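You operate a simulated robot arm through the tools that you are given. There is no shell and no other tool. Be economical: measure what you need, move in short steps, check, and stop when the job is done.

The job below is to be done with a simulated robot arm. You get a single attempt, and the scene is never put back.

JOB
Wet the wick, wind the tester three turns and hold its reading.
Fine: two strokes of the wet key and the shutter shut before the crank turns; one press of hold.

It is judged by the outcome, as a careful person would: the job done as asked, and still so three seconds after it is handed in. It fails if anything else is knocked over, pushed out of place, dropped, spilled or broken.

ROBOT AND FRAMES
A 7-joint arm with a two-finger parallel gripper, fixed in place. Base frame: the origin is at the foot of the arm, x ahead of it, y to its left, z up; the work surface is at about z = 0.75. Units: m, degrees, N and s.
With the tool pointing down near the work surface it reaches from about 0.1 to 0.66 m from the base axis. Its first joint turns from -66.0 to 66.0 degrees. Payload 1.57 kg.
Tool frame: the origin (TCP) lies between the finger pads and is the grasp point; the fingertips stand 0.03 m ahead of it; z points along the fingers, y is the line along which they close. The gripper opens to 0.08 m. The fingers are 0.017 m wide and 0.012 m thick; the gripper's body (0.04 by 0.082 m) begins 0.08 m behind the TCP.
Orientation is that of the tool frame in the base frame, as a unit quaternion [w, x, y, z]. With the fingers straight down and closing along the base's y, the tool's x points along the base's -x, its y along +y and its z along -z.

CONTROLS
- The arm moves only by the tool drive_tool. Its argument "series" is a list of rows, each a list of 6 numbers: the shift along the tool's x, y, z in cm, then the turn, a rotation vector about the tool's x, y, z in degrees. In form: [[tx, ty, tz, rx, ry, rz], ...]. A call has 1 to 10 rows; each row shifts and turns the commanded pose from where the row before left it, along the tool's axes as they then stand. "claw" is the closure, from 0 (fully open) to 1 (shut), set as the call begins (left out, the last holds). Rows are played at 5 a second. More than 0.05 m and 8.6 degrees between two rows, or a gripper value outside its range, and nothing of the call is played. A pose out of reach is approached as far as the arm can. The call stops where the force on the tool passes 40 N (or 10 N more than at its start, if that is more) or the arm is blocked; 0.2 s more then pass. Each finger travels about 0.072 m/s and halts on what it meets, pressing with about 43 N; the grip force reading is that of the motor and also rises with nothing between the fingers. The clock runs only during rows and for 0.2 s after the last one: add rows that do not move to give the fingers time. The reply holds the time, the measured pose of the TCP, the force on the tool along the base axes, the opening and the grip force, in the units named above and with some noise, with the torque about the TCP (base axes, N m) and any sound that the robot's microphone picked up.
- Cameras (640 x 400 px; columns grow to the right, rows downward): "scene" is fixed at [0.0363, 0.4145, 1.431]; the picture's right is [-0.91, -0.41, 0.00], its down [-0.20, 0.45, -0.87] and it looks along [0.35, -0.79, -0.49] (base axes); focal length 331 px, centre (320, 200). "wrist" rides on the gripper at [0.072, -0.007, -0.122] in the tool frame; the picture's right is [0.09, 1.00, 0.00], its down [-0.84, 0.08, -0.54] and it looks along [-0.54, 0.05, 0.84] (tool axes); focal length 238 px, centre (320, 200). There is no depth. A picture from a camera that has moved, and an enlarged one, comes with that camera's place and axes in the base frame and with its lens.
- snapshot(camera): a new picture of that camera. It takes no simulated time.
- inspect(camera, box): a new picture of the part [left, top, right, bottom] of that camera's present view, enlarged. It takes no simulated time.
- hand_in(): hands the job in; it is judged then, once.

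Work in short steps. Places have to be worked out from the pictures, the camera data and where the tool is seen: move nearer, look again, correct. Check each grasp and each placing, and mend what went wrong. You have 120 turns and 68 pictures in all, those below and enlarged ones among them. Open the gripper and draw the arm clear of the work before you hand the job in, unless the task says otherwise; then end with one line.

The tools are called after "Call:" by a JSON object that holds its "op" and its "data". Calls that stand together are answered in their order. drive_tool: Moves the arm, as the interface text tells. Its arguments: {"type":"object","properties":{"series":{"type":"array","items":{"type":"array","items":{"type":"number"}}},"claw":{"type":"number"}},"required":["series"]} The other tools are called the same way: snapshot (camera) takes a picture; inspect (camera, box) takes an enlarged picture of a part of a camera's view; hand_in () hands the job in.

At the start:

```text
t: 0.0
eef_pos: [0.4881, -0.0873, 1.0994]
tcp_rot: [0.0, 0.0, 1.0, 0.0]
wrist_force: [0.2, -0.1, 1.0]
torque: [-0.02, 0.0, -0.02]
width: 0.0799
grasp_force: 0.1
```

scene: 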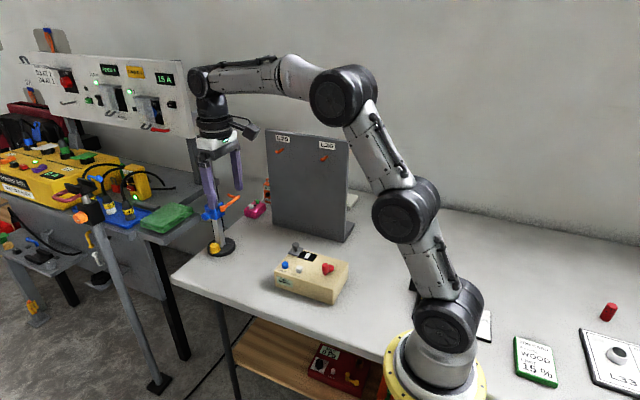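
wrist: 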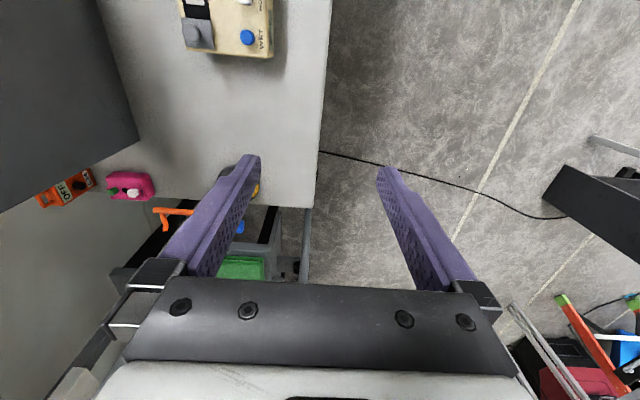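

The cream box with the blue "WET" key looks like the tester; I enlarge both views to read it.

Call:
{"op": "inspect", "data": {"camera": "scene", "box": [260, 230, 360, 310]}}

Call:
{"op": "inspect", "data": {"camera": "wrist", "box": [170, 0, 290, 75]}}

```text
5.00 times, centred on (310, 270) of scene
camera zoom: at [0.0363, 0.4145, 1.431], right [-0.91, -0.41, 0.0], down [-0.2, 0.45, -0.87], along [0.35, -0.79, -0.49], focal length 1655 px, centre (370, -150)
```

zoom: 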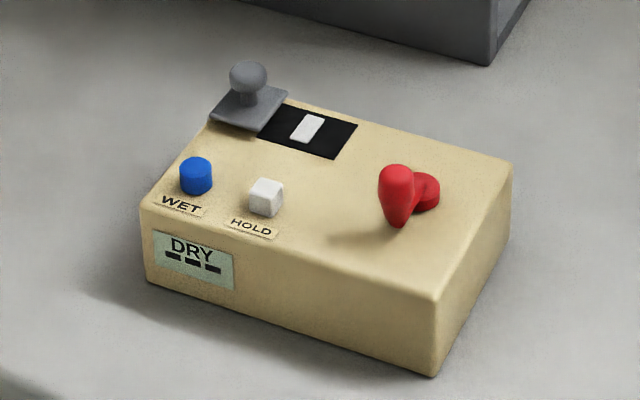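

```text
5.33 times, centred on (230, 38) of wrist
camera zoom: at [0.4165, -0.0939, 1.2217], right [-0.09, 1.0, 0.0], down [0.84, 0.08, 0.54], along [0.54, 0.05, -0.84], focal length 1271 px, centre (800, 1067)
```

zoom: 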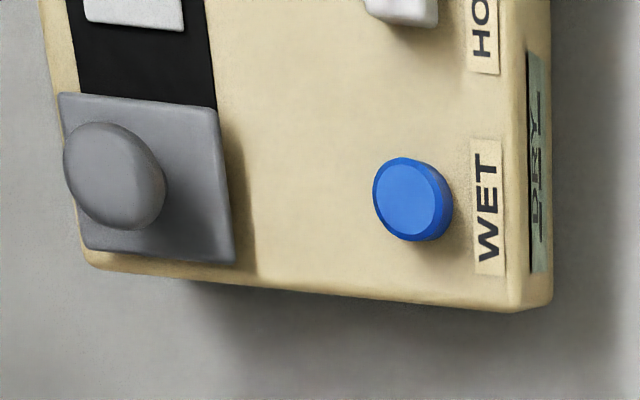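

The tester's top is at about z 0.805 and its box spans x 0.26–0.44, y −0.29 to −0.17. I move to a pose from which the wrist camera looks at all the controls.

Call:
{"op": "drive_tool", "data": {"series": [[2.97, -2.04, 2.13, 0, 0, 0], [2.97, -2.04, 2.13, 0, 0, 0], [2.97, -2.04, 2.13, 0, 0, 0], [2.97, -2.04, 2.13, 0, 0, 0], [2.97, -2.04, 2.13, 0, 0, 0], [2.97, -2.04, 2.13, 0, 0, 0], [2.97, -2.04, 2.13, 0, 0, 0], [0, 0, 0, 0, 0, 0], [0, 0, 0, 0, 0, 0]], "claw": 0}}

Call:
{"op": "snapshot", "data": {"camera": "wrist"}}

```text
t: 2.0
eef_pos: [0.2806, -0.2301, 0.9488]
tcp_rot: [0.0, 0.0, 1.0, 0.0]
wrist_force: [-0.1, -0.4, -0.8]
torque: [-0.01, -0.01, 0.01]
width: 0.0799
grasp_force: 0.1
```

```text
63 pictures are left
camera wrist: at [0.2084, -0.2376, 1.0718], right [-0.09, 1.0, 0.0], down [0.84, 0.08, 0.54], along [0.54, 0.05, -0.84], focal length 238 px, centre (320, 200)
```

wrist: 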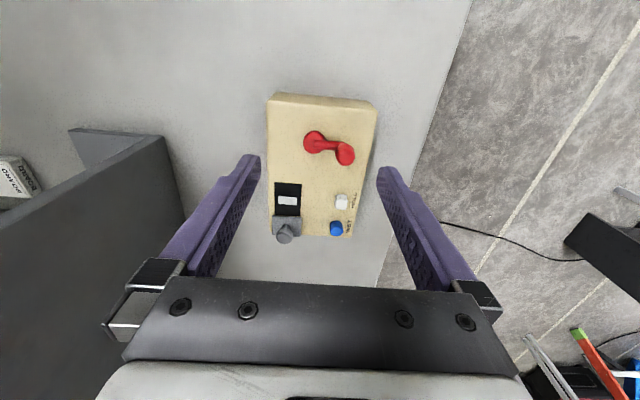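

Call:
{"op": "inspect", "data": {"camera": "wrist", "box": [250, 85, 400, 250]}}

```text
2.42 times, centred on (325, 168) of wrist
camera zoom: at [0.2084, -0.2376, 1.0718], right [-0.09, 1.0, 0.0], down [0.84, 0.08, 0.54], along [0.54, 0.05, -0.84], focal length 578 px, centre (308, 279)
```

zoom: 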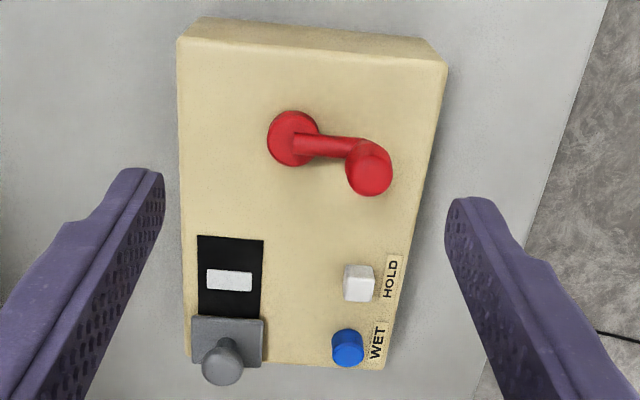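

The keys resolve to blue WET ≈ (0.414, −0.198), HOLD ≈ (0.372, −0.20), shutter knob ≈ (0.42, −0.274), crank hub ≈ (0.296, −0.237) and crank knob ≈ (0.297, −0.204). I close the fingers and hover over the WET key.

Call:
{"op": "drive_tool", "data": {"series": [[-3.33, 0.8, 1.68, 0, 0, 0], [-3.33, 0.8, 1.68, 0, 0, 0], [-3.33, 0.8, 1.68, 0, 0, 0], [-3.33, 0.8, 1.68, 0, 0, 0], [0, 0, 0, 0, 0, 0], [0, 0, 0, 0, 0, 0]], "claw": 1}}

Call:
{"op": "snapshot", "data": {"camera": "wrist"}}

Call:
{"op": "inspect", "data": {"camera": "scene", "box": [260, 210, 360, 310]}}

```text
t: 3.4
eef_pos: [0.4146, -0.1971, 0.881]
tcp_rot: [-0.001, 0.0, 1.0, 0.0]
wrist_force: [-0.6, 0.4, -0.3]
torque: [-0.01, 0.01, 0.0]
width: 0.0
grasp_force: 20.7
```

```text
61 pictures are left
camera wrist: at [0.3425, -0.2029, 1.0037], right [-0.09, 1.0, 0.0], down [0.84, 0.08, 0.54], along [0.54, 0.05, -0.84], focal length 238 px, centre (320, 200)
```

wrist: 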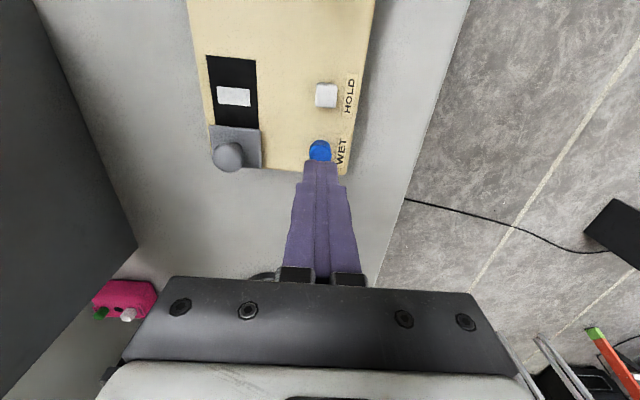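

```text
4.00 times, centred on (310, 260) of scene
camera zoom: at [0.0363, 0.4145, 1.431], right [-0.91, -0.41, 0.0], down [-0.2, 0.45, -0.87], along [0.35, -0.79, -0.49], focal length 1324 px, centre (360, -40)
```

zoom: 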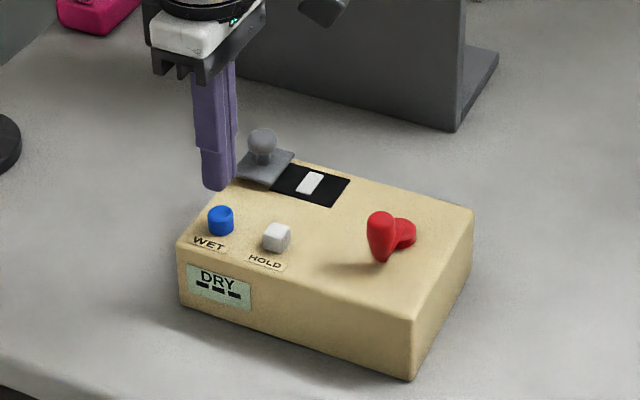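

The tips line up over the blue key, about 3 cm above it. I descend gently to feel for the key top.

Call:
{"op": "drive_tool", "data": {"series": [[0, 0, 1.2, 0, 0, 0], [0, 0, 0.8, 0, 0, 0], [0, 0, 0.3, 0, 0, 0], [0, 0, 0.3, 0, 0, 0], [0, 0, 0, 0, 0, 0]]}}

Call:
{"op": "snapshot", "data": {"camera": "wrist"}}

Call:
{"op": "inspect", "data": {"camera": "scene", "box": [260, 230, 340, 310]}}

```text
t: 4.6
eef_pos: [0.4137, -0.1975, 0.8558]
tcp_rot: [0.0, -0.001, 1.0, 0.0]
wrist_force: [-0.1, -1.0, 0.5]
torque: [0.05, -0.02, 0.0]
width: 0.0003
grasp_force: 21.4
```

```text
59 pictures are left
camera wrist: at [0.3415, -0.2043, 0.9791], right [-0.09, 1.0, 0.0], down [0.84, 0.08, 0.54], along [0.54, 0.05, -0.84], focal length 238 px, centre (320, 200)
```

wrist: 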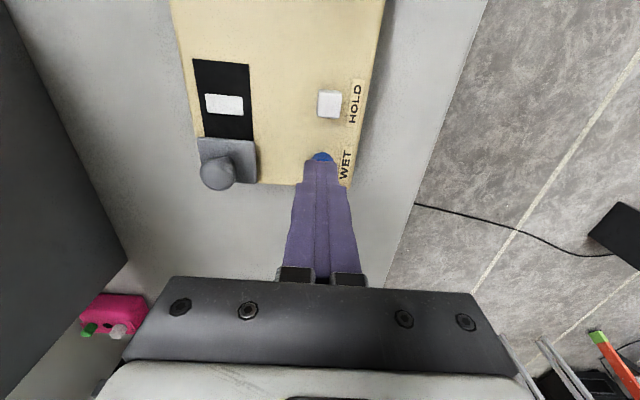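

```text
5.00 times, centred on (300, 270) of scene
camera zoom: at [0.0363, 0.4145, 1.431], right [-0.91, -0.41, 0.0], down [-0.2, 0.45, -0.87], along [0.35, -0.79, -0.49], focal length 1655 px, centre (420, -150)
```

zoom: 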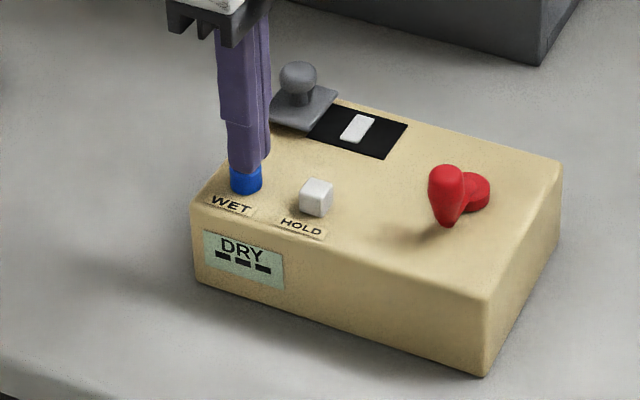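

The tips sit just above the key at z ≈ 0.826, without contact force. I press in small steps.

Call:
{"op": "drive_tool", "data": {"series": [[0, 0, 0.2, 0, 0, 0], [0, 0, 0.2, 0, 0, 0], [0, 0, 0, 0, 0, 0]]}}

Call:
{"op": "drive_tool", "data": {"series": [[0, 0, 0.2, 0, 0, 0], [0, 0, 0.2, 0, 0, 0], [0, 0, 0, 0, 0, 0]]}}

```text
t: 5.4
eef_pos: [0.416, -0.197, 0.8533]
tcp_rot: [0.0, 0.0, 1.0, 0.0]
wrist_force: [-1.0, -0.3, 1.8]
torque: [0.0, 0.01, -0.03]
width: 0.0
grasp_force: 21.2
```

```text
t: 6.2
eef_pos: [0.4138, -0.1975, 0.8494]
tcp_rot: [0.001, 0.0, 1.0, 0.0]
wrist_force: [-4.0, 1.6, 9.5]
torque: [0.03, 0.09, -0.01]
width: 0.0002
grasp_force: 21.5
heard: click
```

A click at 9.5 N: one stroke registered. I lift off fully and look at how the key and display reacted.

Call:
{"op": "drive_tool", "data": {"series": [[0, 0, -0.5, 0, 0, 0], [0, 0, -0.8, 0, 0, 0], [0, 0, 0, 0, 0, 0], [0, 0, 0, 0, 0, 0]]}}

Call:
{"op": "inspect", "data": {"camera": "scene", "box": [260, 230, 340, 310]}}

Call:
{"op": "inspect", "data": {"camera": "wrist", "box": [170, 40, 390, 200]}}

```text
t: 7.2
eef_pos: [0.4152, -0.1991, 0.8622]
tcp_rot: [0.001, 0.001, 1.0, 0.0]
wrist_force: [-0.1, -0.5, 0.2]
torque: [-0.02, -0.06, -0.07]
width: 0.0
grasp_force: 21.1
```

```text
5.00 times, centred on (300, 270) of scene
camera zoom: at [0.0363, 0.4145, 1.431], right [-0.91, -0.41, 0.0], down [-0.2, 0.45, -0.87], along [0.35, -0.79, -0.49], focal length 1655 px, centre (420, -150)
```

zoom: 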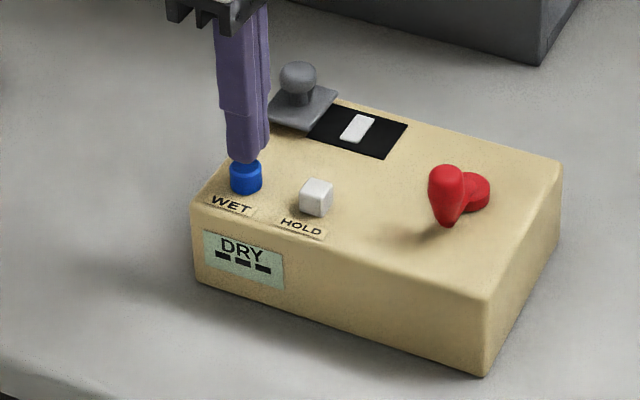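

```text
2.50 times, centred on (280, 120) of wrist
camera zoom: at [0.3427, -0.2055, 0.9848], right [-0.09, 1.0, 0.0], down [0.84, 0.08, 0.54], along [0.54, 0.05, -0.84], focal length 596 px, centre (420, 400)
```

zoom: 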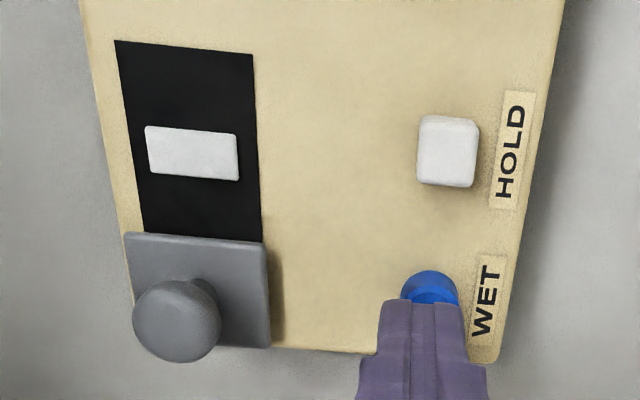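

The key sprang back; the display still reads DRY. I give the second stroke to the same depth, then lift.

Call:
{"op": "drive_tool", "data": {"series": [[0, 0, 0.5, 0, 0, 0], [0, 0, 0.4, 0, 0, 0], [0, 0, 0.2, 0, 0, 0], [0, 0, 0.2, 0, 0, 0], [0, 0, 0, 0, 0, 0]]}}

Call:
{"op": "drive_tool", "data": {"series": [[0, 0, -0.5, 0, 0, 0], [0, 0, -0.8, 0, 0, 0], [0, 0, -2, 0, 0, 0], [0, 0, -3, 0, 0, 0], [0, 0, 0, 0, 0, 0]]}}

Call:
{"op": "inspect", "data": {"camera": "scene", "box": [260, 230, 340, 310]}}

Call:
{"op": "inspect", "data": {"camera": "wrist", "box": [170, 0, 390, 200]}}

```text
t: 8.4
eef_pos: [0.4142, -0.1987, 0.8501]
tcp_rot: [0.001, -0.001, 1.0, -0.001]
wrist_force: [0.0, -3.9, 7.3]
torque: [-0.14, 0.03, 0.01]
width: 0.0
grasp_force: 21.2
heard: click
```

```text
t: 9.6
eef_pos: [0.4128, -0.2006, 0.9126]
tcp_rot: [0.0, -0.001, 1.0, 0.0]
wrist_force: [0.6, -0.2, -0.5]
torque: [-0.01, 0.0, -0.02]
width: 0.0002
grasp_force: 21.0
```

```text
5.00 times, centred on (300, 270) of scene
camera zoom: at [0.0363, 0.4145, 1.431], right [-0.91, -0.41, 0.0], down [-0.2, 0.45, -0.87], along [0.35, -0.79, -0.49], focal length 1655 px, centre (420, -150)
```

zoom: 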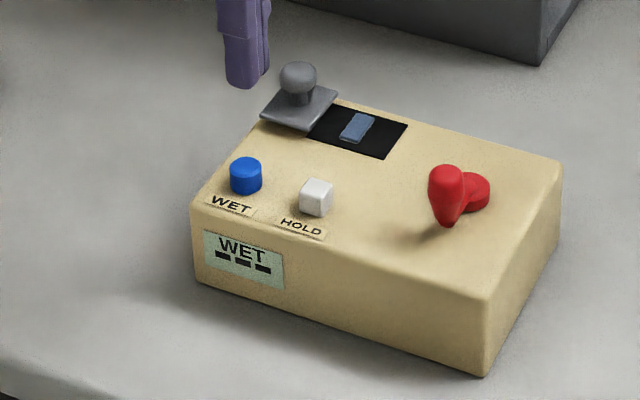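

```text
2.00 times, centred on (280, 100) of wrist
camera zoom: at [0.3407, -0.2066, 1.0358], right [-0.09, 1.0, 0.0], down [0.84, 0.08, 0.54], along [0.54, 0.05, -0.84], focal length 477 px, centre (400, 400)
```

zoom: 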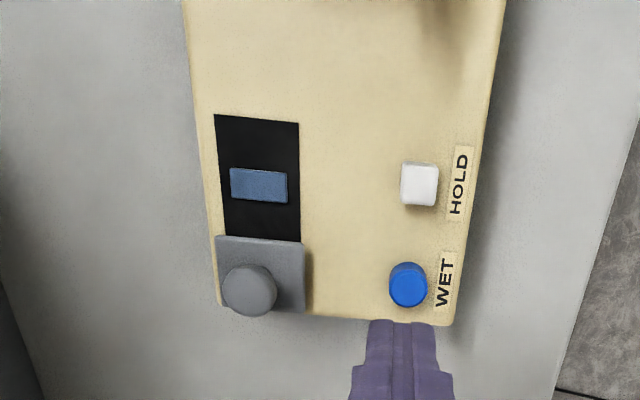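

The display reads WET and the wick has turned blue. Next is the shutter: I go behind its knob (x ≈ 0.455, y ≈ −0.266) with closed fingers to push it toward −x.

Call:
{"op": "drive_tool", "data": {"series": [[-2.1, -3.27, 0, 0, 0, 0], [-2.1, -3.27, 0, 0, 0, 0], [0, 0, 2.0, 0, 0, 0], [0, 0, 2.0, 0, 0, 0], [0, 0, 1.5, 0, 0, 0], [0, 0, 0.3, 0, 0, 0], [0, 0, 0, 0, 0, 0]]}}

Call:
{"op": "snapshot", "data": {"camera": "wrist"}}

Call:
{"op": "inspect", "data": {"camera": "scene", "box": [260, 210, 360, 310]}}

```text
t: 11.2
eef_pos: [0.4548, -0.2635, 0.8537]
tcp_rot: [0.0, 0.0, 1.0, 0.001]
wrist_force: [0.1, 0.0, 0.8]
torque: [-0.01, 0.01, -0.01]
width: 0.0
grasp_force: 20.7
```

```text
53 pictures are left
camera wrist: at [0.3834, -0.27, 0.9765], right [-0.09, 1.0, 0.0], down [0.84, 0.08, 0.54], along [0.54, 0.05, -0.84], focal length 238 px, centre (320, 200)
```

wrist: 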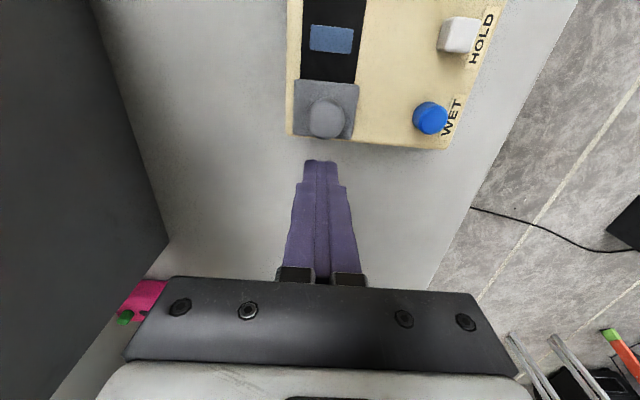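

```text
4.00 times, centred on (310, 260) of scene
camera zoom: at [0.0363, 0.4145, 1.431], right [-0.91, -0.41, 0.0], down [-0.2, 0.45, -0.87], along [0.35, -0.79, -0.49], focal length 1324 px, centre (360, -40)
```

zoom: 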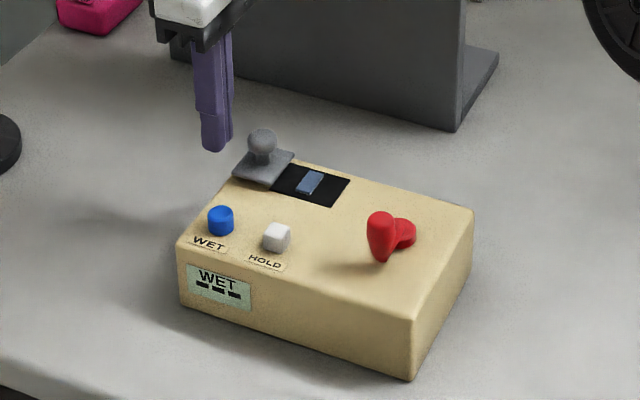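

The fingers are aligned behind the knob in y. I push toward −x, most of the way first.

Call:
{"op": "drive_tool", "data": {"series": [[1.0, 0, 0, 0, 0, 0], [0.5, 0, 0, 0, 0, 0], [0.5, 0, 0, 0, 0, 0], [0.5, 0, 0, 0, 0, 0], [0.5, 0, 0, 0, 0, 0], [0.5, 0, 0, 0, 0, 0], [0.5, 0, 0, 0, 0, 0], [0.5, 0, 0, 0, 0, 0], [0, 0, 0, 0, 0, 0]]}}

Call:
{"op": "inspect", "data": {"camera": "scene", "box": [260, 210, 360, 310]}}

```text
t: 13.2
eef_pos: [0.4097, -0.2635, 0.8533]
tcp_rot: [0.0, 0.0, 1.0, 0.001]
wrist_force: [-1.3, 0.8, 0.3]
torque: [0.04, 0.0, 0.02]
width: 0.0001
grasp_force: 20.9
```

```text
4.00 times, centred on (310, 260) of scene
camera zoom: at [0.0363, 0.4145, 1.431], right [-0.91, -0.41, 0.0], down [-0.2, 0.45, -0.87], along [0.35, -0.79, -0.49], focal length 1324 px, centre (360, -40)
```

zoom: 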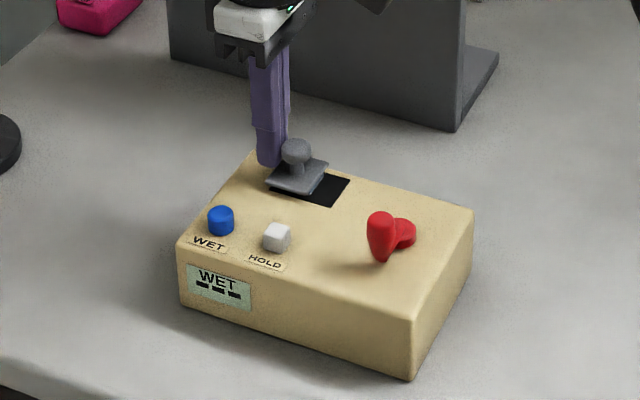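

The shutter slides freely with the push and covers the wick partly. I continue in small steps until it meets its stop.

Call:
{"op": "drive_tool", "data": {"series": [[0.4, 0, 0, 0, 0, 0], [0.4, 0, 0, 0, 0, 0], [0, 0, 0, 0, 0, 0]]}}

Call:
{"op": "drive_tool", "data": {"series": [[0.2, 0, 0, 0, 0, 0], [0.2, 0, 0, 0, 0, 0], [0, 0, 0, 0, 0, 0]]}}

Call:
{"op": "inspect", "data": {"camera": "scene", "box": [260, 210, 360, 310]}}

Call:
{"op": "inspect", "data": {"camera": "wrist", "box": [220, 20, 420, 200]}}

```text
t: 14.0
eef_pos: [0.4025, -0.2639, 0.8525]
tcp_rot: [0.0, 0.0, 1.0, 0.0]
wrist_force: [0.1, 0.3, 0.0]
torque: [0.0, -0.04, -0.03]
width: 0.0
grasp_force: 21.3
```

```text
t: 14.8
eef_pos: [0.3999, -0.2631, 0.8531]
tcp_rot: [-0.001, 0.0, 1.0, 0.0]
wrist_force: [2.2, 1.7, 0.5]
torque: [0.02, -0.04, -0.01]
width: 0.0
grasp_force: 21.3
```

```text
4.00 times, centred on (310, 260) of scene
camera zoom: at [0.0364, 0.4145, 1.431], right [-0.91, -0.41, 0.0], down [-0.2, 0.45, -0.87], along [0.35, -0.79, -0.49], focal length 1324 px, centre (360, -40)
```

zoom: 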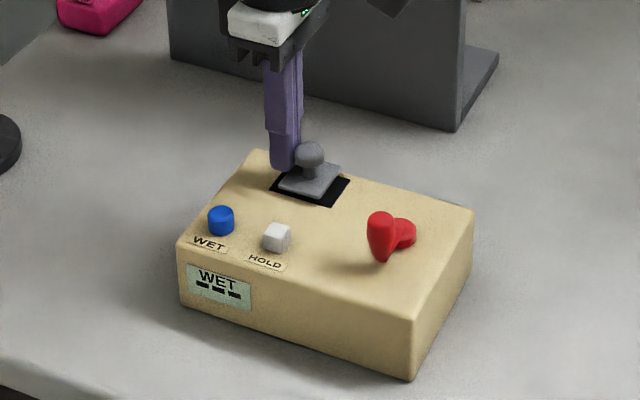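

```text
2.22 times, centred on (320, 110) of wrist
camera zoom: at [0.3268, -0.2703, 0.9764], right [-0.09, 1.0, 0.0], down [0.84, 0.08, 0.54], along [0.54, 0.05, -0.84], focal length 530 px, centre (320, 400)
```

zoom: 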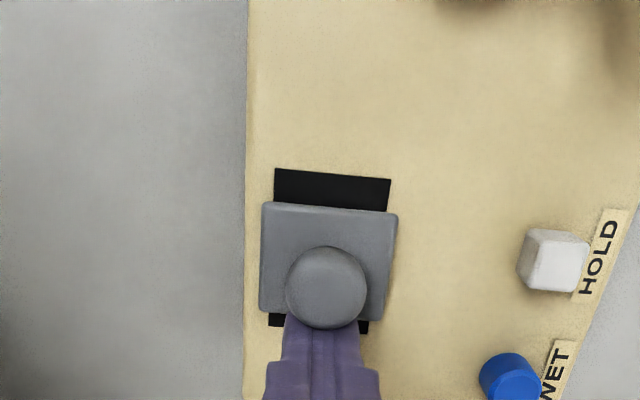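

The plate covers the wick but some pad still shows ahead of it, and there is no clear stop force yet. I go on in 2 mm steps.

Call:
{"op": "drive_tool", "data": {"series": [[0.2, 0, 0, 0, 0, 0], [0, 0, 0, 0, 0, 0]]}}

Call:
{"op": "drive_tool", "data": {"series": [[0.2, 0, 0, 0, 0, 0], [0, 0, 0, 0, 0, 0]]}}

Call:
{"op": "inspect", "data": {"camera": "wrist", "box": [220, 20, 420, 200]}}

```text
t: 15.4
eef_pos: [0.3967, -0.2644, 0.8545]
tcp_rot: [0.002, 0.0, 1.0, 0.0]
wrist_force: [7.4, -1.1, -0.2]
torque: [-0.04, -0.13, -0.02]
width: 0.0001
grasp_force: 21.0
```

```text
t: 16.0
eef_pos: [0.3953, -0.2646, 0.8543]
tcp_rot: [0.001, 0.0, 1.0, -0.001]
wrist_force: [7.8, -1.4, 3.6]
torque: [-0.04, -0.15, 0.03]
width: 0.0001
grasp_force: 21.7
```

```text
2.22 times, centred on (320, 110) of wrist
camera zoom: at [0.3231, -0.2704, 0.9769], right [-0.09, 1.0, 0.0], down [0.84, 0.08, 0.54], along [0.54, 0.05, -0.84], focal length 530 px, centre (320, 400)
```

zoom: 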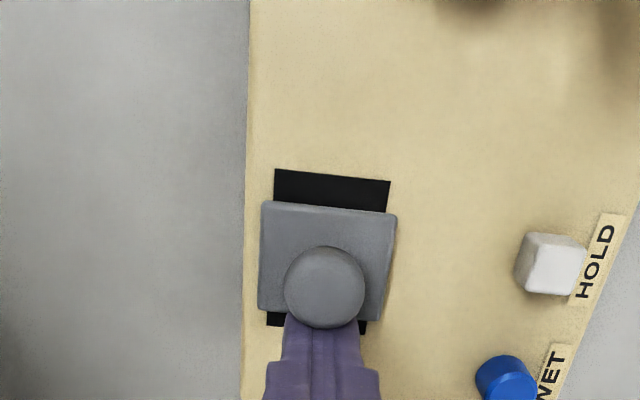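

The stop is reached (≈8 N); I suspect the box crept slightly, so I back off, rise, and check it from the scene camera.

Call:
{"op": "drive_tool", "data": {"series": [[-1.0, 0, 0, 0, 0, 0], [-1.5, 0, 0, 0, 0, 0], [0, 0, -3, 0, 0, 0], [0, 0, -3.5, 0, 0, 0], [0, 0, 0, 0, 0, 0]]}}

Call:
{"op": "inspect", "data": {"camera": "scene", "box": [260, 230, 360, 310]}}

```text
t: 17.2
eef_pos: [0.4204, -0.2633, 0.9186]
tcp_rot: [-0.001, 0.0, 1.0, 0.0]
wrist_force: [-0.8, 0.4, 0.8]
torque: [-0.01, -0.01, 0.0]
width: 0.0
grasp_force: 21.5
```

```text
5.00 times, centred on (310, 270) of scene
camera zoom: at [0.0363, 0.4145, 1.431], right [-0.91, -0.41, 0.0], down [-0.2, 0.45, -0.87], along [0.35, -0.79, -0.49], focal length 1655 px, centre (370, -150)
```

zoom: 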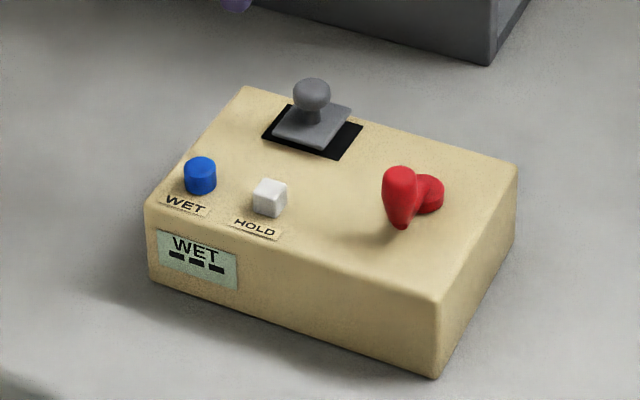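

The box crept ~3 mm toward −x, which is minor; the shutter is shut over the wick. Now I move above the crank knob (≈ 0.294, −0.204) with fingers half open for a close look.

Call:
{"op": "drive_tool", "data": {"series": [[3.2, 1.5, 0, 0, 0, 0], [3.2, 1.5, 0, 0, 0, 0], [3.2, 1.5, 0, 0, 0, 0], [3.2, 1.4, 0, 0, 0, 0], [0, 0, 0, 0, 0, 0]], "claw": 0.44}}

Call:
{"op": "snapshot", "data": {"camera": "wrist"}}

Call:
{"op": "inspect", "data": {"camera": "scene", "box": [300, 210, 380, 290]}}

```text
t: 18.4
eef_pos: [0.2919, -0.2038, 0.92]
tcp_rot: [0.0, 0.0, 1.0, 0.0]
wrist_force: [0.2, -0.5, -0.3]
torque: [0.02, 0.0, -0.02]
width: 0.0447
grasp_force: 0.1
```

```text
46 pictures are left
camera wrist: at [0.219, -0.2106, 1.0424], right [-0.09, 1.0, 0.0], down [0.84, 0.08, 0.54], along [0.54, 0.05, -0.84], focal length 238 px, centre (320, 200)
```

wrist: 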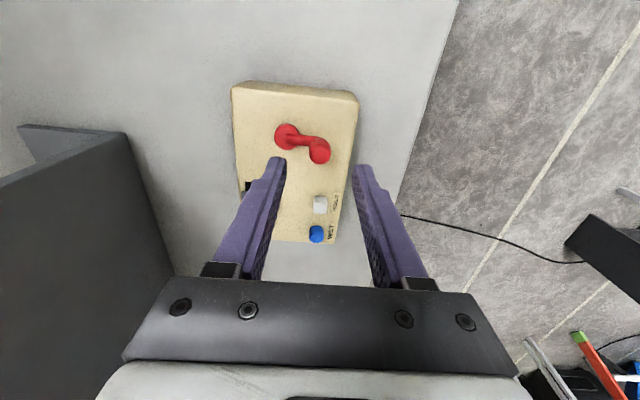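

```text
5.00 times, centred on (340, 250) of scene
camera zoom: at [0.0363, 0.4145, 1.431], right [-0.91, -0.41, 0.0], down [-0.2, 0.45, -0.87], along [0.35, -0.79, -0.49], focal length 1655 px, centre (220, -50)
```

zoom: 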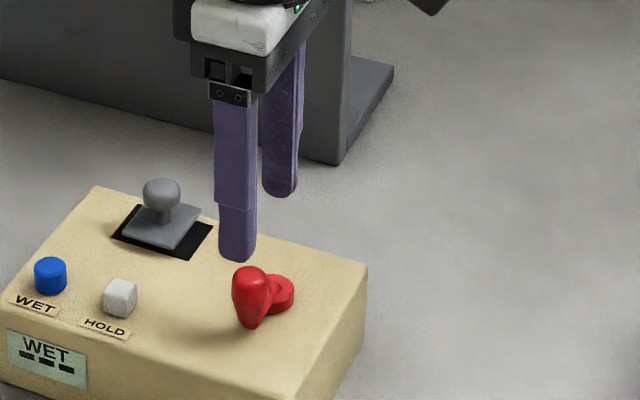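

Crank knob ≈ (0.293, −0.204) and hub ≈ (0.2935, −0.237), so the radius is about 33 mm. I'll push the knob around clockwise with closed fingers trailing on the circle; that avoids twisting the light box. First I descend behind the knob.

Call:
{"op": "drive_tool", "data": {"series": [[2.24, -0.89, 0, 0, 0, 0], [0, 0, 0, 0, 0, 0], [0, 0, 2.5, 0, 0, 0], [0, 0, 2.5, 0, 0, 0], [0, 0, 1.5, 0, 0, 0], [0, 0, 0, 0, 0, 0]], "claw": 1}}

Call:
{"op": "snapshot", "data": {"camera": "wrist"}}

Call:
{"op": "inspect", "data": {"camera": "scene", "box": [270, 220, 370, 310]}}

```text
t: 19.8
eef_pos: [0.2685, -0.2129, 0.8531]
tcp_rot: [0.0, 0.0, 1.0, 0.0]
wrist_force: [0.4, 0.4, 0.0]
torque: [-0.01, -0.02, -0.01]
width: 0.0
grasp_force: 21.3
```

```text
44 pictures are left
camera wrist: at [0.1963, -0.2195, 0.9759], right [-0.09, 1.0, 0.0], down [0.84, 0.08, 0.54], along [0.54, 0.05, -0.84], focal length 238 px, centre (320, 200)
```

wrist: 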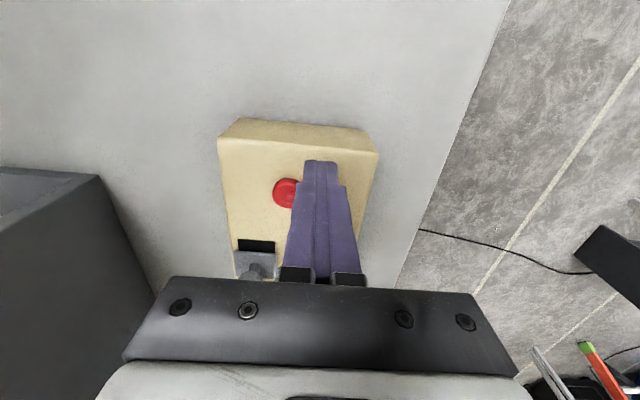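

```text
4.44 times, centred on (320, 265) of scene
camera zoom: at [0.0363, 0.4145, 1.431], right [-0.91, -0.41, 0.0], down [-0.2, 0.45, -0.87], along [0.35, -0.79, -0.49], focal length 1471 px, centre (320, -89)
```

zoom: 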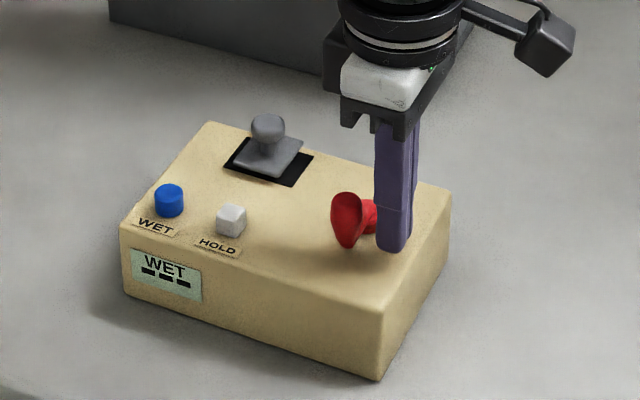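

The fingers sit behind the knob and clear of the arm and hub. I push the first quarter clockwise and check.

Call:
{"op": "drive_tool", "data": {"series": [[-0.87, 0.635, 0, 0, 0, 0], [-1.02, 0.335, 0, 0, 0, 0], [-1.08, 0, 0, 0, 0, 0], [-1.02, -0.335, 0, 0, 0, 0], [-0.87, -0.635, 0, 0, 0, 0], [0, 0, 0, 0, 0, 0]]}}

Call:
{"op": "inspect", "data": {"camera": "scene", "box": [260, 220, 360, 310]}}

Call:
{"op": "snapshot", "data": {"camera": "wrist"}}

```text
t: 21.2
eef_pos: [0.3188, -0.2139, 0.8524]
tcp_rot: [0.0, 0.0, 1.0, -0.001]
wrist_force: [-0.1, 0.6, 0.3]
torque: [-0.02, -0.01, -0.02]
width: 0.0003
grasp_force: 21.2
```

```text
4.44 times, centred on (310, 265) of scene
camera zoom: at [0.0363, 0.4145, 1.431], right [-0.91, -0.41, 0.0], down [-0.2, 0.45, -0.87], along [0.35, -0.79, -0.49], focal length 1471 px, centre (364, -89)
```

zoom: 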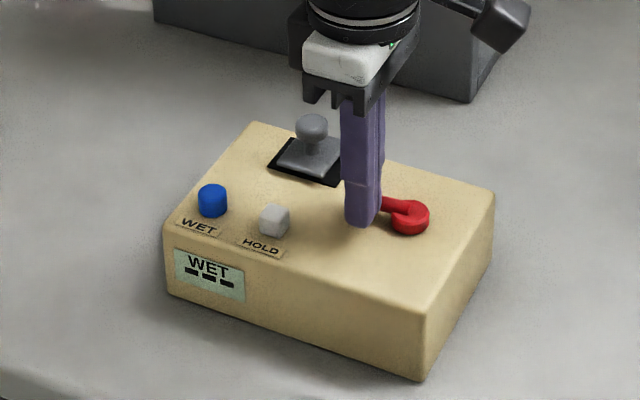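

```text
41 pictures are left
camera wrist: at [0.2465, -0.221, 0.9759], right [-0.09, 1.0, 0.0], down [0.84, 0.08, 0.54], along [0.54, 0.05, -0.84], focal length 238 px, centre (320, 200)
```

wrist: 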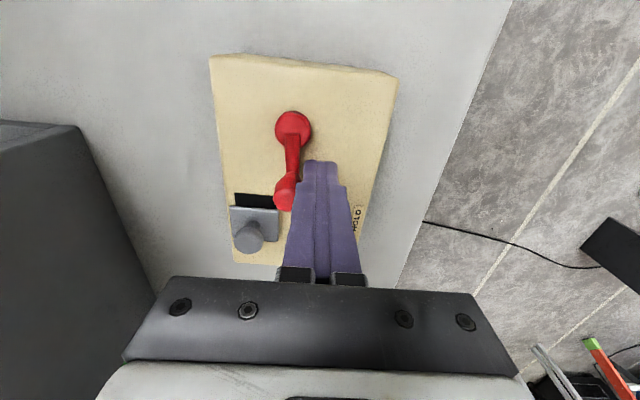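

The crank turns easily (no reaction force) and the box stays put. I continue half a turn clockwise.

Call:
{"op": "drive_tool", "data": {"series": [[-0.635, -0.87, 0, 0, 0, 0], [-0.335, -1.02, 0, 0, 0, 0], [0, -1.08, 0, 0, 0, 0], [0.335, -1.02, 0, 0, 0, 0], [0.635, -0.87, 0, 0, 0, 0], [0.87, -0.635, 0, 0, 0, 0], [1.02, -0.335, 0, 0, 0, 0], [1.08, 0, 0, 0, 0, 0], [1.02, 0.335, 0, 0, 0, 0], [0.87, 0.635, 0, 0, 0, 0]]}}

Call:
{"op": "inspect", "data": {"camera": "scene", "box": [260, 220, 360, 310]}}

```text
t: 23.4
eef_pos: [0.2681, -0.2608, 0.8544]
tcp_rot: [0.0, 0.0, 1.0, 0.0]
wrist_force: [1.2, -0.2, 0.3]
torque: [-0.03, 0.01, 0.01]
width: 0.0001
grasp_force: 20.9
```

```text
4.44 times, centred on (310, 265) of scene
camera zoom: at [0.0363, 0.4145, 1.431], right [-0.91, -0.41, 0.0], down [-0.2, 0.45, -0.87], along [0.35, -0.79, -0.49], focal length 1471 px, centre (364, -89)
```

zoom: 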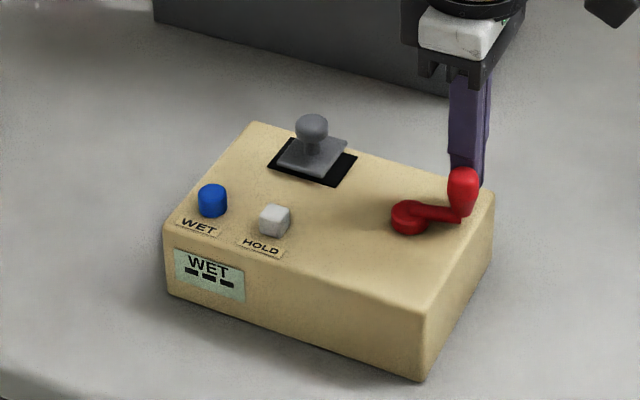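

It works well: about 270° turned so far. I go another quarter to complete about one turn and read the display.

Call:
{"op": "drive_tool", "data": {"series": [[0.635, 0.87, 0, 0, 0, 0], [0.335, 1.02, 0, 0, 0, 0], [0, 1.08, 0, 0, 0, 0], [-0.335, 1.02, 0, 0, 0, 0], [-0.635, 0.87, 0, 0, 0, 0], [-0.87, 0.635, 0, 0, 0, 0], [0, 0, 0, 0, 0, 0]]}}

Call:
{"op": "inspect", "data": {"camera": "scene", "box": [260, 220, 360, 310]}}

```text
t: 25.0
eef_pos: [0.2776, -0.2076, 0.8542]
tcp_rot: [0.0, 0.0, 1.0, 0.0]
wrist_force: [-0.9, 0.0, -0.3]
torque: [0.02, 0.03, 0.01]
width: 0.0003
grasp_force: 21.2
```

```text
4.44 times, centred on (310, 265) of scene
camera zoom: at [0.0363, 0.4145, 1.431], right [-0.91, -0.41, 0.0], down [-0.2, 0.45, -0.87], along [0.35, -0.79, -0.49], focal length 1471 px, centre (364, -89)
```

zoom: 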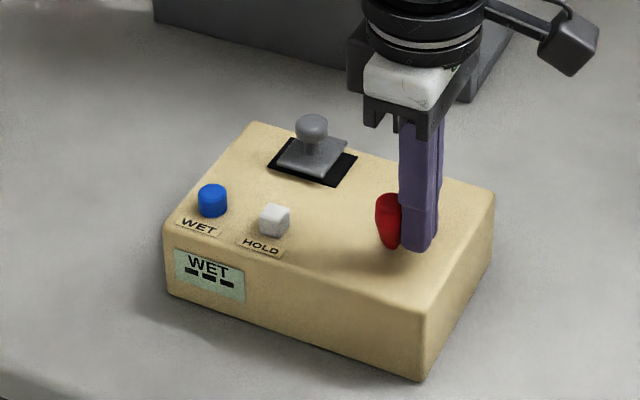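

About one full turn is done, with no change on the display yet. I continue with half a turn, then look.

Call:
{"op": "drive_tool", "data": {"series": [[-1.02, 0.335, 0, 0, 0, 0], [-1.08, 0, 0, 0, 0, 0], [-1.02, -0.335, 0, 0, 0, 0], [-0.87, -0.635, 0, 0, 0, 0], [-0.635, -0.87, 0, 0, 0, 0], [-0.335, -1.02, 0, 0, 0, 0], [0, -1.08, 0, 0, 0, 0], [0.335, -1.02, 0, 0, 0, 0], [0.635, -0.87, 0, 0, 0, 0], [0.87, -0.635, 0, 0, 0, 0]]}}

Call:
{"op": "drive_tool", "data": {"series": [[1.02, -0.335, 0, 0, 0, 0], [1.08, 0, 0, 0, 0, 0], [1.02, 0.335, 0, 0, 0, 0], [0.87, 0.635, 0, 0, 0, 0], [0.635, 0.87, 0, 0, 0, 0], [0.335, 1.02, 0, 0, 0, 0], [0, 1.08, 0, 0, 0, 0], [-0.335, 1.02, 0, 0, 0, 0], [-0.635, 0.87, 0, 0, 0, 0], [-0.87, 0.635, 0, 0, 0, 0]]}}

Call:
{"op": "inspect", "data": {"camera": "scene", "box": [260, 220, 360, 310]}}

```text
t: 27.2
eef_pos: [0.3078, -0.2686, 0.8536]
tcp_rot: [0.0, 0.0, 1.0, 0.0]
wrist_force: [0.4, -0.3, 0.3]
torque: [-0.01, -0.02, -0.02]
width: 0.0003
grasp_force: 21.2
```

```text
t: 29.4
eef_pos: [0.278, -0.2063, 0.854]
tcp_rot: [0.0, 0.0, 1.0, 0.0]
wrist_force: [0.1, -0.3, -0.5]
torque: [0.03, -0.01, -0.01]
width: 0.0
grasp_force: 21.5
```

```text
4.44 times, centred on (310, 265) of scene
camera zoom: at [0.0363, 0.4145, 1.431], right [-0.91, -0.41, 0.0], down [-0.2, 0.45, -0.87], along [0.35, -0.79, -0.49], focal length 1471 px, centre (364, -89)
```

zoom: 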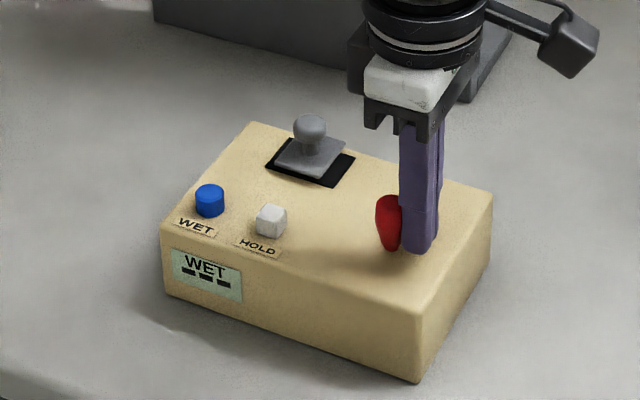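

Two turns done; the box seems shifted a couple of mm (back toward +x). I check the crank alignment with the wrist camera before the last turn.

Call:
{"op": "snapshot", "data": {"camera": "wrist"}}

```text
37 pictures are left
camera wrist: at [0.206, -0.2133, 0.9763], right [-0.09, 1.0, 0.0], down [0.84, 0.08, 0.54], along [0.54, 0.05, -0.84], focal length 238 px, centre (320, 200)
```

wrist: 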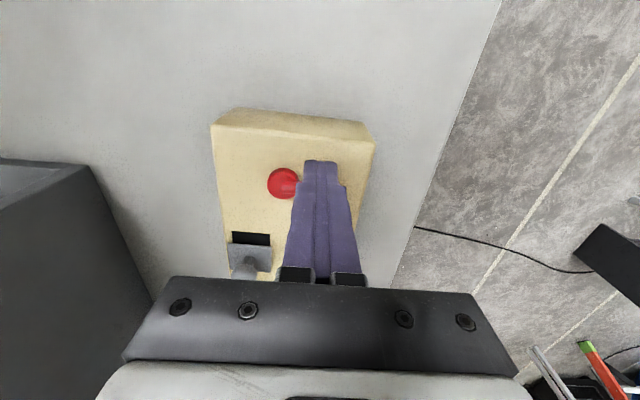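

The hub now reads ≈ (0.296, −0.2335), a shift of a few mm. I recentre the circle on it and take the last turn in shorter pieces, watching force.

Call:
{"op": "drive_tool", "data": {"series": [[-0.19, 0.4, 0, 0, 0, 0], [-1.02, 0.335, 0, 0, 0, 0], [-1.08, 0, 0, 0, 0, 0], [-1.02, -0.335, 0, 0, 0, 0], [-0.87, -0.635, 0, 0, 0, 0]]}}

Call:
{"op": "drive_tool", "data": {"series": [[-0.635, -0.87, 0, 0, 0, 0], [-0.335, -1.02, 0, 0, 0, 0], [0, -1.08, 0, 0, 0, 0], [0.335, -1.02, 0, 0, 0, 0]]}}

Call:
{"op": "inspect", "data": {"camera": "scene", "box": [260, 220, 360, 310]}}

```text
t: 30.6
eef_pos: [0.3205, -0.2092, 0.8536]
tcp_rot: [0.0, 0.0, 1.0, 0.0]
wrist_force: [0.4, -1.0, -0.1]
torque: [0.06, 0.0, 0.0]
width: 0.0
grasp_force: 20.8
```

```text
t: 31.6
eef_pos: [0.3258, -0.2494, 0.8534]
tcp_rot: [0.0, 0.0, 1.0, 0.0]
wrist_force: [0.4, -0.3, 0.5]
torque: [-0.01, 0.0, -0.02]
width: 0.0001
grasp_force: 21.0
```

```text
4.44 times, centred on (310, 265) of scene
camera zoom: at [0.0363, 0.4145, 1.431], right [-0.91, -0.41, 0.0], down [-0.2, 0.45, -0.87], along [0.35, -0.79, -0.49], focal length 1471 px, centre (364, -89)
```

zoom: 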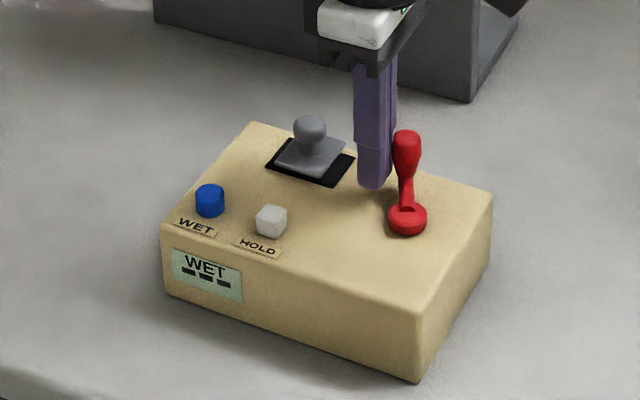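

The crank is smooth with the box steady. I continue a half turn.

Call:
{"op": "drive_tool", "data": {"series": [[0.635, -0.87, 0, 0, 0, 0], [0.87, -0.635, 0, 0, 0, 0], [1.02, -0.335, 0, 0, 0, 0], [1.08, 0, 0, 0, 0, 0], [1.02, 0.335, 0, 0, 0, 0], [0.87, 0.635, 0, 0, 0, 0]]}}

Call:
{"op": "drive_tool", "data": {"series": [[0.635, 0.87, 0, 0, 0, 0], [0.335, 1.02, 0, 0, 0, 0], [0, 1.08, 0, 0, 0, 0], [0, 0, 0, 0, 0, 0]]}}

Call:
{"op": "inspect", "data": {"camera": "scene", "box": [260, 220, 360, 310]}}

```text
t: 33.0
eef_pos: [0.2703, -0.2595, 0.8538]
tcp_rot: [0.0, 0.0, 1.0, 0.0]
wrist_force: [0.7, 0.3, 0.4]
torque: [-0.02, -0.01, -0.01]
width: 0.0
grasp_force: 21.4
```

```text
t: 34.0
eef_pos: [0.2626, -0.228, 0.8533]
tcp_rot: [-0.001, 0.0, 1.0, 0.001]
wrist_force: [0.0, -0.9, 0.4]
torque: [0.0, 0.0, -0.02]
width: 0.0
grasp_force: 21.2
```

```text
4.44 times, centred on (310, 265) of scene
camera zoom: at [0.0363, 0.4145, 1.431], right [-0.91, -0.41, 0.0], down [-0.2, 0.45, -0.87], along [0.35, -0.79, -0.49], focal length 1471 px, centre (364, -89)
```

zoom: 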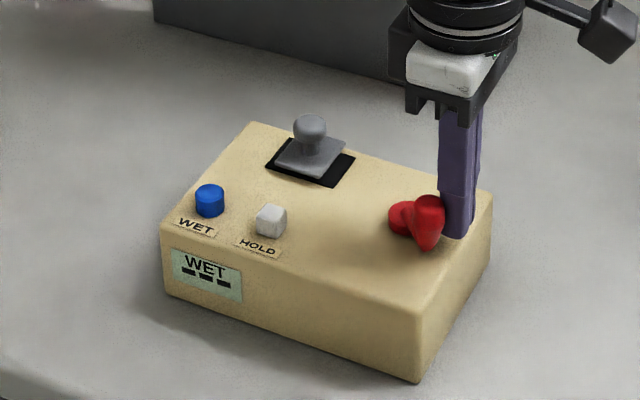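

The knob is at roughly 125°, about 35° short of three turns. I finish slowly.

Call:
{"op": "drive_tool", "data": {"series": [[-0.17, 0.51, 0, 0, 0, 0], [-0.17, 0.51, 0, 0, 0, 0], [-0.32, 0.43, 0, 0, 0, 0], [-0.32, 0.43, 0, 0, 0, 0], [0, 0, 0, 0, 0, 0]]}}

Call:
{"op": "inspect", "data": {"camera": "scene", "box": [260, 220, 360, 310]}}

```text
t: 35.2
eef_pos: [0.27, -0.2086, 0.8532]
tcp_rot: [-0.001, 0.0, 1.0, -0.001]
wrist_force: [-1.0, 0.1, 0.5]
torque: [-0.04, -0.03, 0.0]
width: 0.0
grasp_force: 21.5
```

```text
4.44 times, centred on (310, 265) of scene
camera zoom: at [0.0363, 0.4145, 1.431], right [-0.91, -0.41, 0.0], down [-0.2, 0.45, -0.87], along [0.35, -0.79, -0.49], focal length 1471 px, centre (364, -89)
```

zoom: 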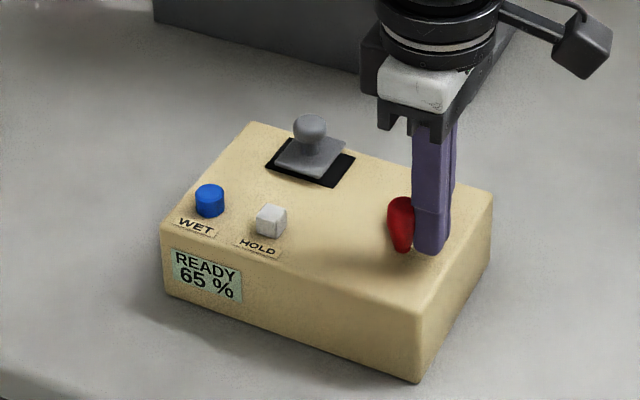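

The display reads READY 65 %, so three turns are done. I back off, rise, and hover near the HOLD key (≈ 0.372, −0.20).

Call:
{"op": "drive_tool", "data": {"series": [[0.5, 0, 0, 0, 0, 0], [0, 0, -3, 0, 0, 0], [0, 0, -3, 0, 0, 0], [-3.6, 0.4, 0, 0, 0, 0], [-3.6, 0.4, 0, 0, 0, 0], [-3.3, 0, 0, 0, 0, 0], [0, 0, 2, 0, 0, 0], [0, 0, 0, 0, 0, 0]]}}

Call:
{"op": "inspect", "data": {"camera": "wrist", "box": [220, 60, 420, 200]}}

Call:
{"op": "inspect", "data": {"camera": "scene", "box": [260, 220, 360, 310]}}

```text
t: 37.0
eef_pos: [0.3707, -0.2029, 0.8934]
tcp_rot: [0.0, 0.001, 1.0, 0.0]
wrist_force: [-0.6, -0.7, 0.4]
torque: [0.0, -0.01, 0.0]
width: 0.0
grasp_force: 21.4
```

```text
2.86 times, centred on (320, 130) of wrist
camera zoom: at [0.2987, -0.2092, 1.017], right [-0.09, 1.0, 0.0], down [0.84, 0.08, 0.54], along [0.54, 0.05, -0.84], focal length 681 px, centre (320, 400)
```

zoom: 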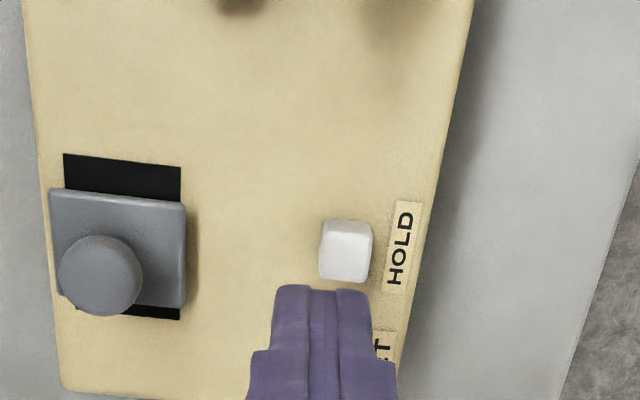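

```text
4.44 times, centred on (310, 265) of scene
camera zoom: at [0.0363, 0.4145, 1.431], right [-0.91, -0.41, 0.0], down [-0.2, 0.45, -0.87], along [0.35, -0.79, -0.49], focal length 1471 px, centre (364, -89)
```

zoom: 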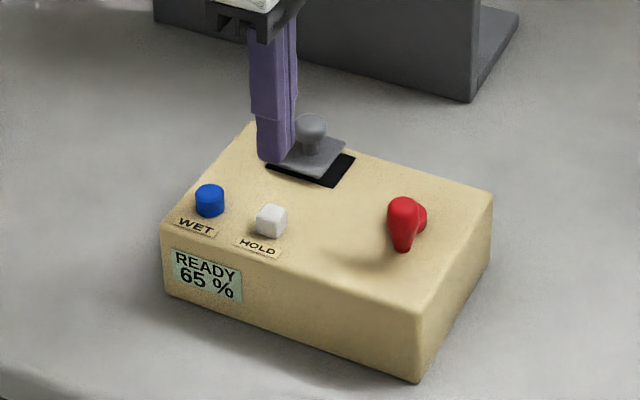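

HOLD's top centre is at ≈ (0.373, −0.194). I shift 9 mm in +y and descend to just above it.

Call:
{"op": "drive_tool", "data": {"series": [[-0.2, 0.87, 0, 0, 0, 0], [0, 0, 2, 0, 0, 0], [0, 0, 1.3, 0, 0, 0], [0, 0, 0, 0, 0, 0]]}}

Call:
{"op": "inspect", "data": {"camera": "wrist", "box": [220, 60, 420, 200]}}

Call:
{"op": "inspect", "data": {"camera": "scene", "box": [260, 220, 360, 310]}}

```text
t: 38.0
eef_pos: [0.3717, -0.1945, 0.8617]
tcp_rot: [0.0, 0.0, 1.0, 0.0]
wrist_force: [-0.3, 0.7, -0.6]
torque: [0.0, -0.02, -0.01]
width: 0.0002
grasp_force: 21.4
```

```text
2.86 times, centred on (320, 130) of wrist
camera zoom: at [0.3004, -0.2002, 0.9844], right [-0.09, 1.0, 0.0], down [0.84, 0.08, 0.54], along [0.54, 0.05, -0.84], focal length 681 px, centre (320, 400)
```

zoom: 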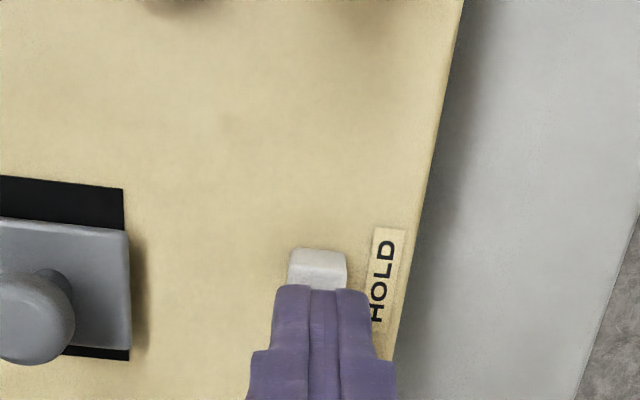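

```text
4.44 times, centred on (310, 265) of scene
camera zoom: at [0.0363, 0.4145, 1.431], right [-0.91, -0.41, 0.0], down [-0.2, 0.45, -0.87], along [0.35, -0.79, -0.49], focal length 1471 px, centre (364, -89)
```

zoom: 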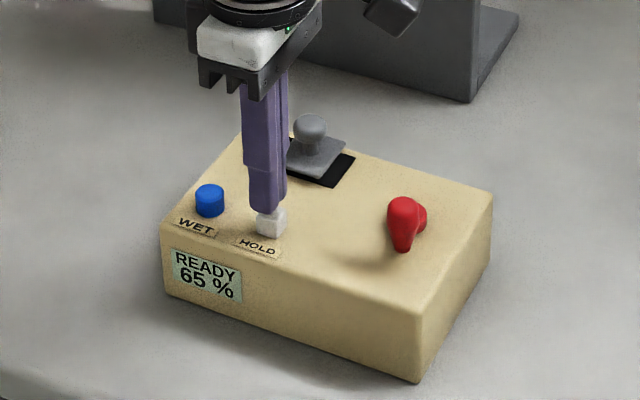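

The tips are centred over HOLD. I press down step by step until it clicks.

Call:
{"op": "drive_tool", "data": {"series": [[0, 0, 0.4, 0, 0, 0], [0, 0, 0.4, 0, 0, 0], [0, 0, 0.2, 0, 0, 0], [0, 0, 0, 0, 0, 0]]}}

```text
t: 39.0
eef_pos: [0.3733, -0.1928, 0.8514]
tcp_rot: [0.0, 0.0, 1.0, 0.0]
wrist_force: [-1.7, 1.0, 4.1]
torque: [0.02, 0.09, 0.01]
width: 0.0001
grasp_force: 21.4
heard: click
```

A click: HOLD has been pressed once. I lift straight off and check the display.

Call:
{"op": "drive_tool", "data": {"series": [[0, 0, -1, 0, 0, 0], [0, 0, -3, 0, 0, 0], [0, 0, -4, 0, 0, 0], [0, 0, -4, 0, 0, 0], [0, 0, 0, 0, 0, 0]]}}

Call:
{"op": "inspect", "data": {"camera": "scene", "box": [260, 220, 360, 310]}}

```text
t: 40.2
eef_pos: [0.3729, -0.1929, 0.9722]
tcp_rot: [0.0, 0.0, 1.0, 0.0]
wrist_force: [-0.2, -0.3, -1.2]
torque: [0.02, -0.01, -0.02]
width: 0.0
grasp_force: 21.2
```

```text
4.44 times, centred on (310, 265) of scene
camera zoom: at [0.0363, 0.4145, 1.431], right [-0.91, -0.41, 0.0], down [-0.2, 0.45, -0.87], along [0.35, -0.79, -0.49], focal length 1471 px, centre (364, -89)
```

zoom: 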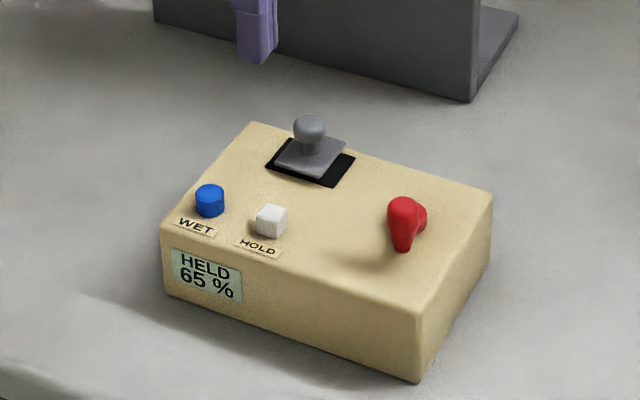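

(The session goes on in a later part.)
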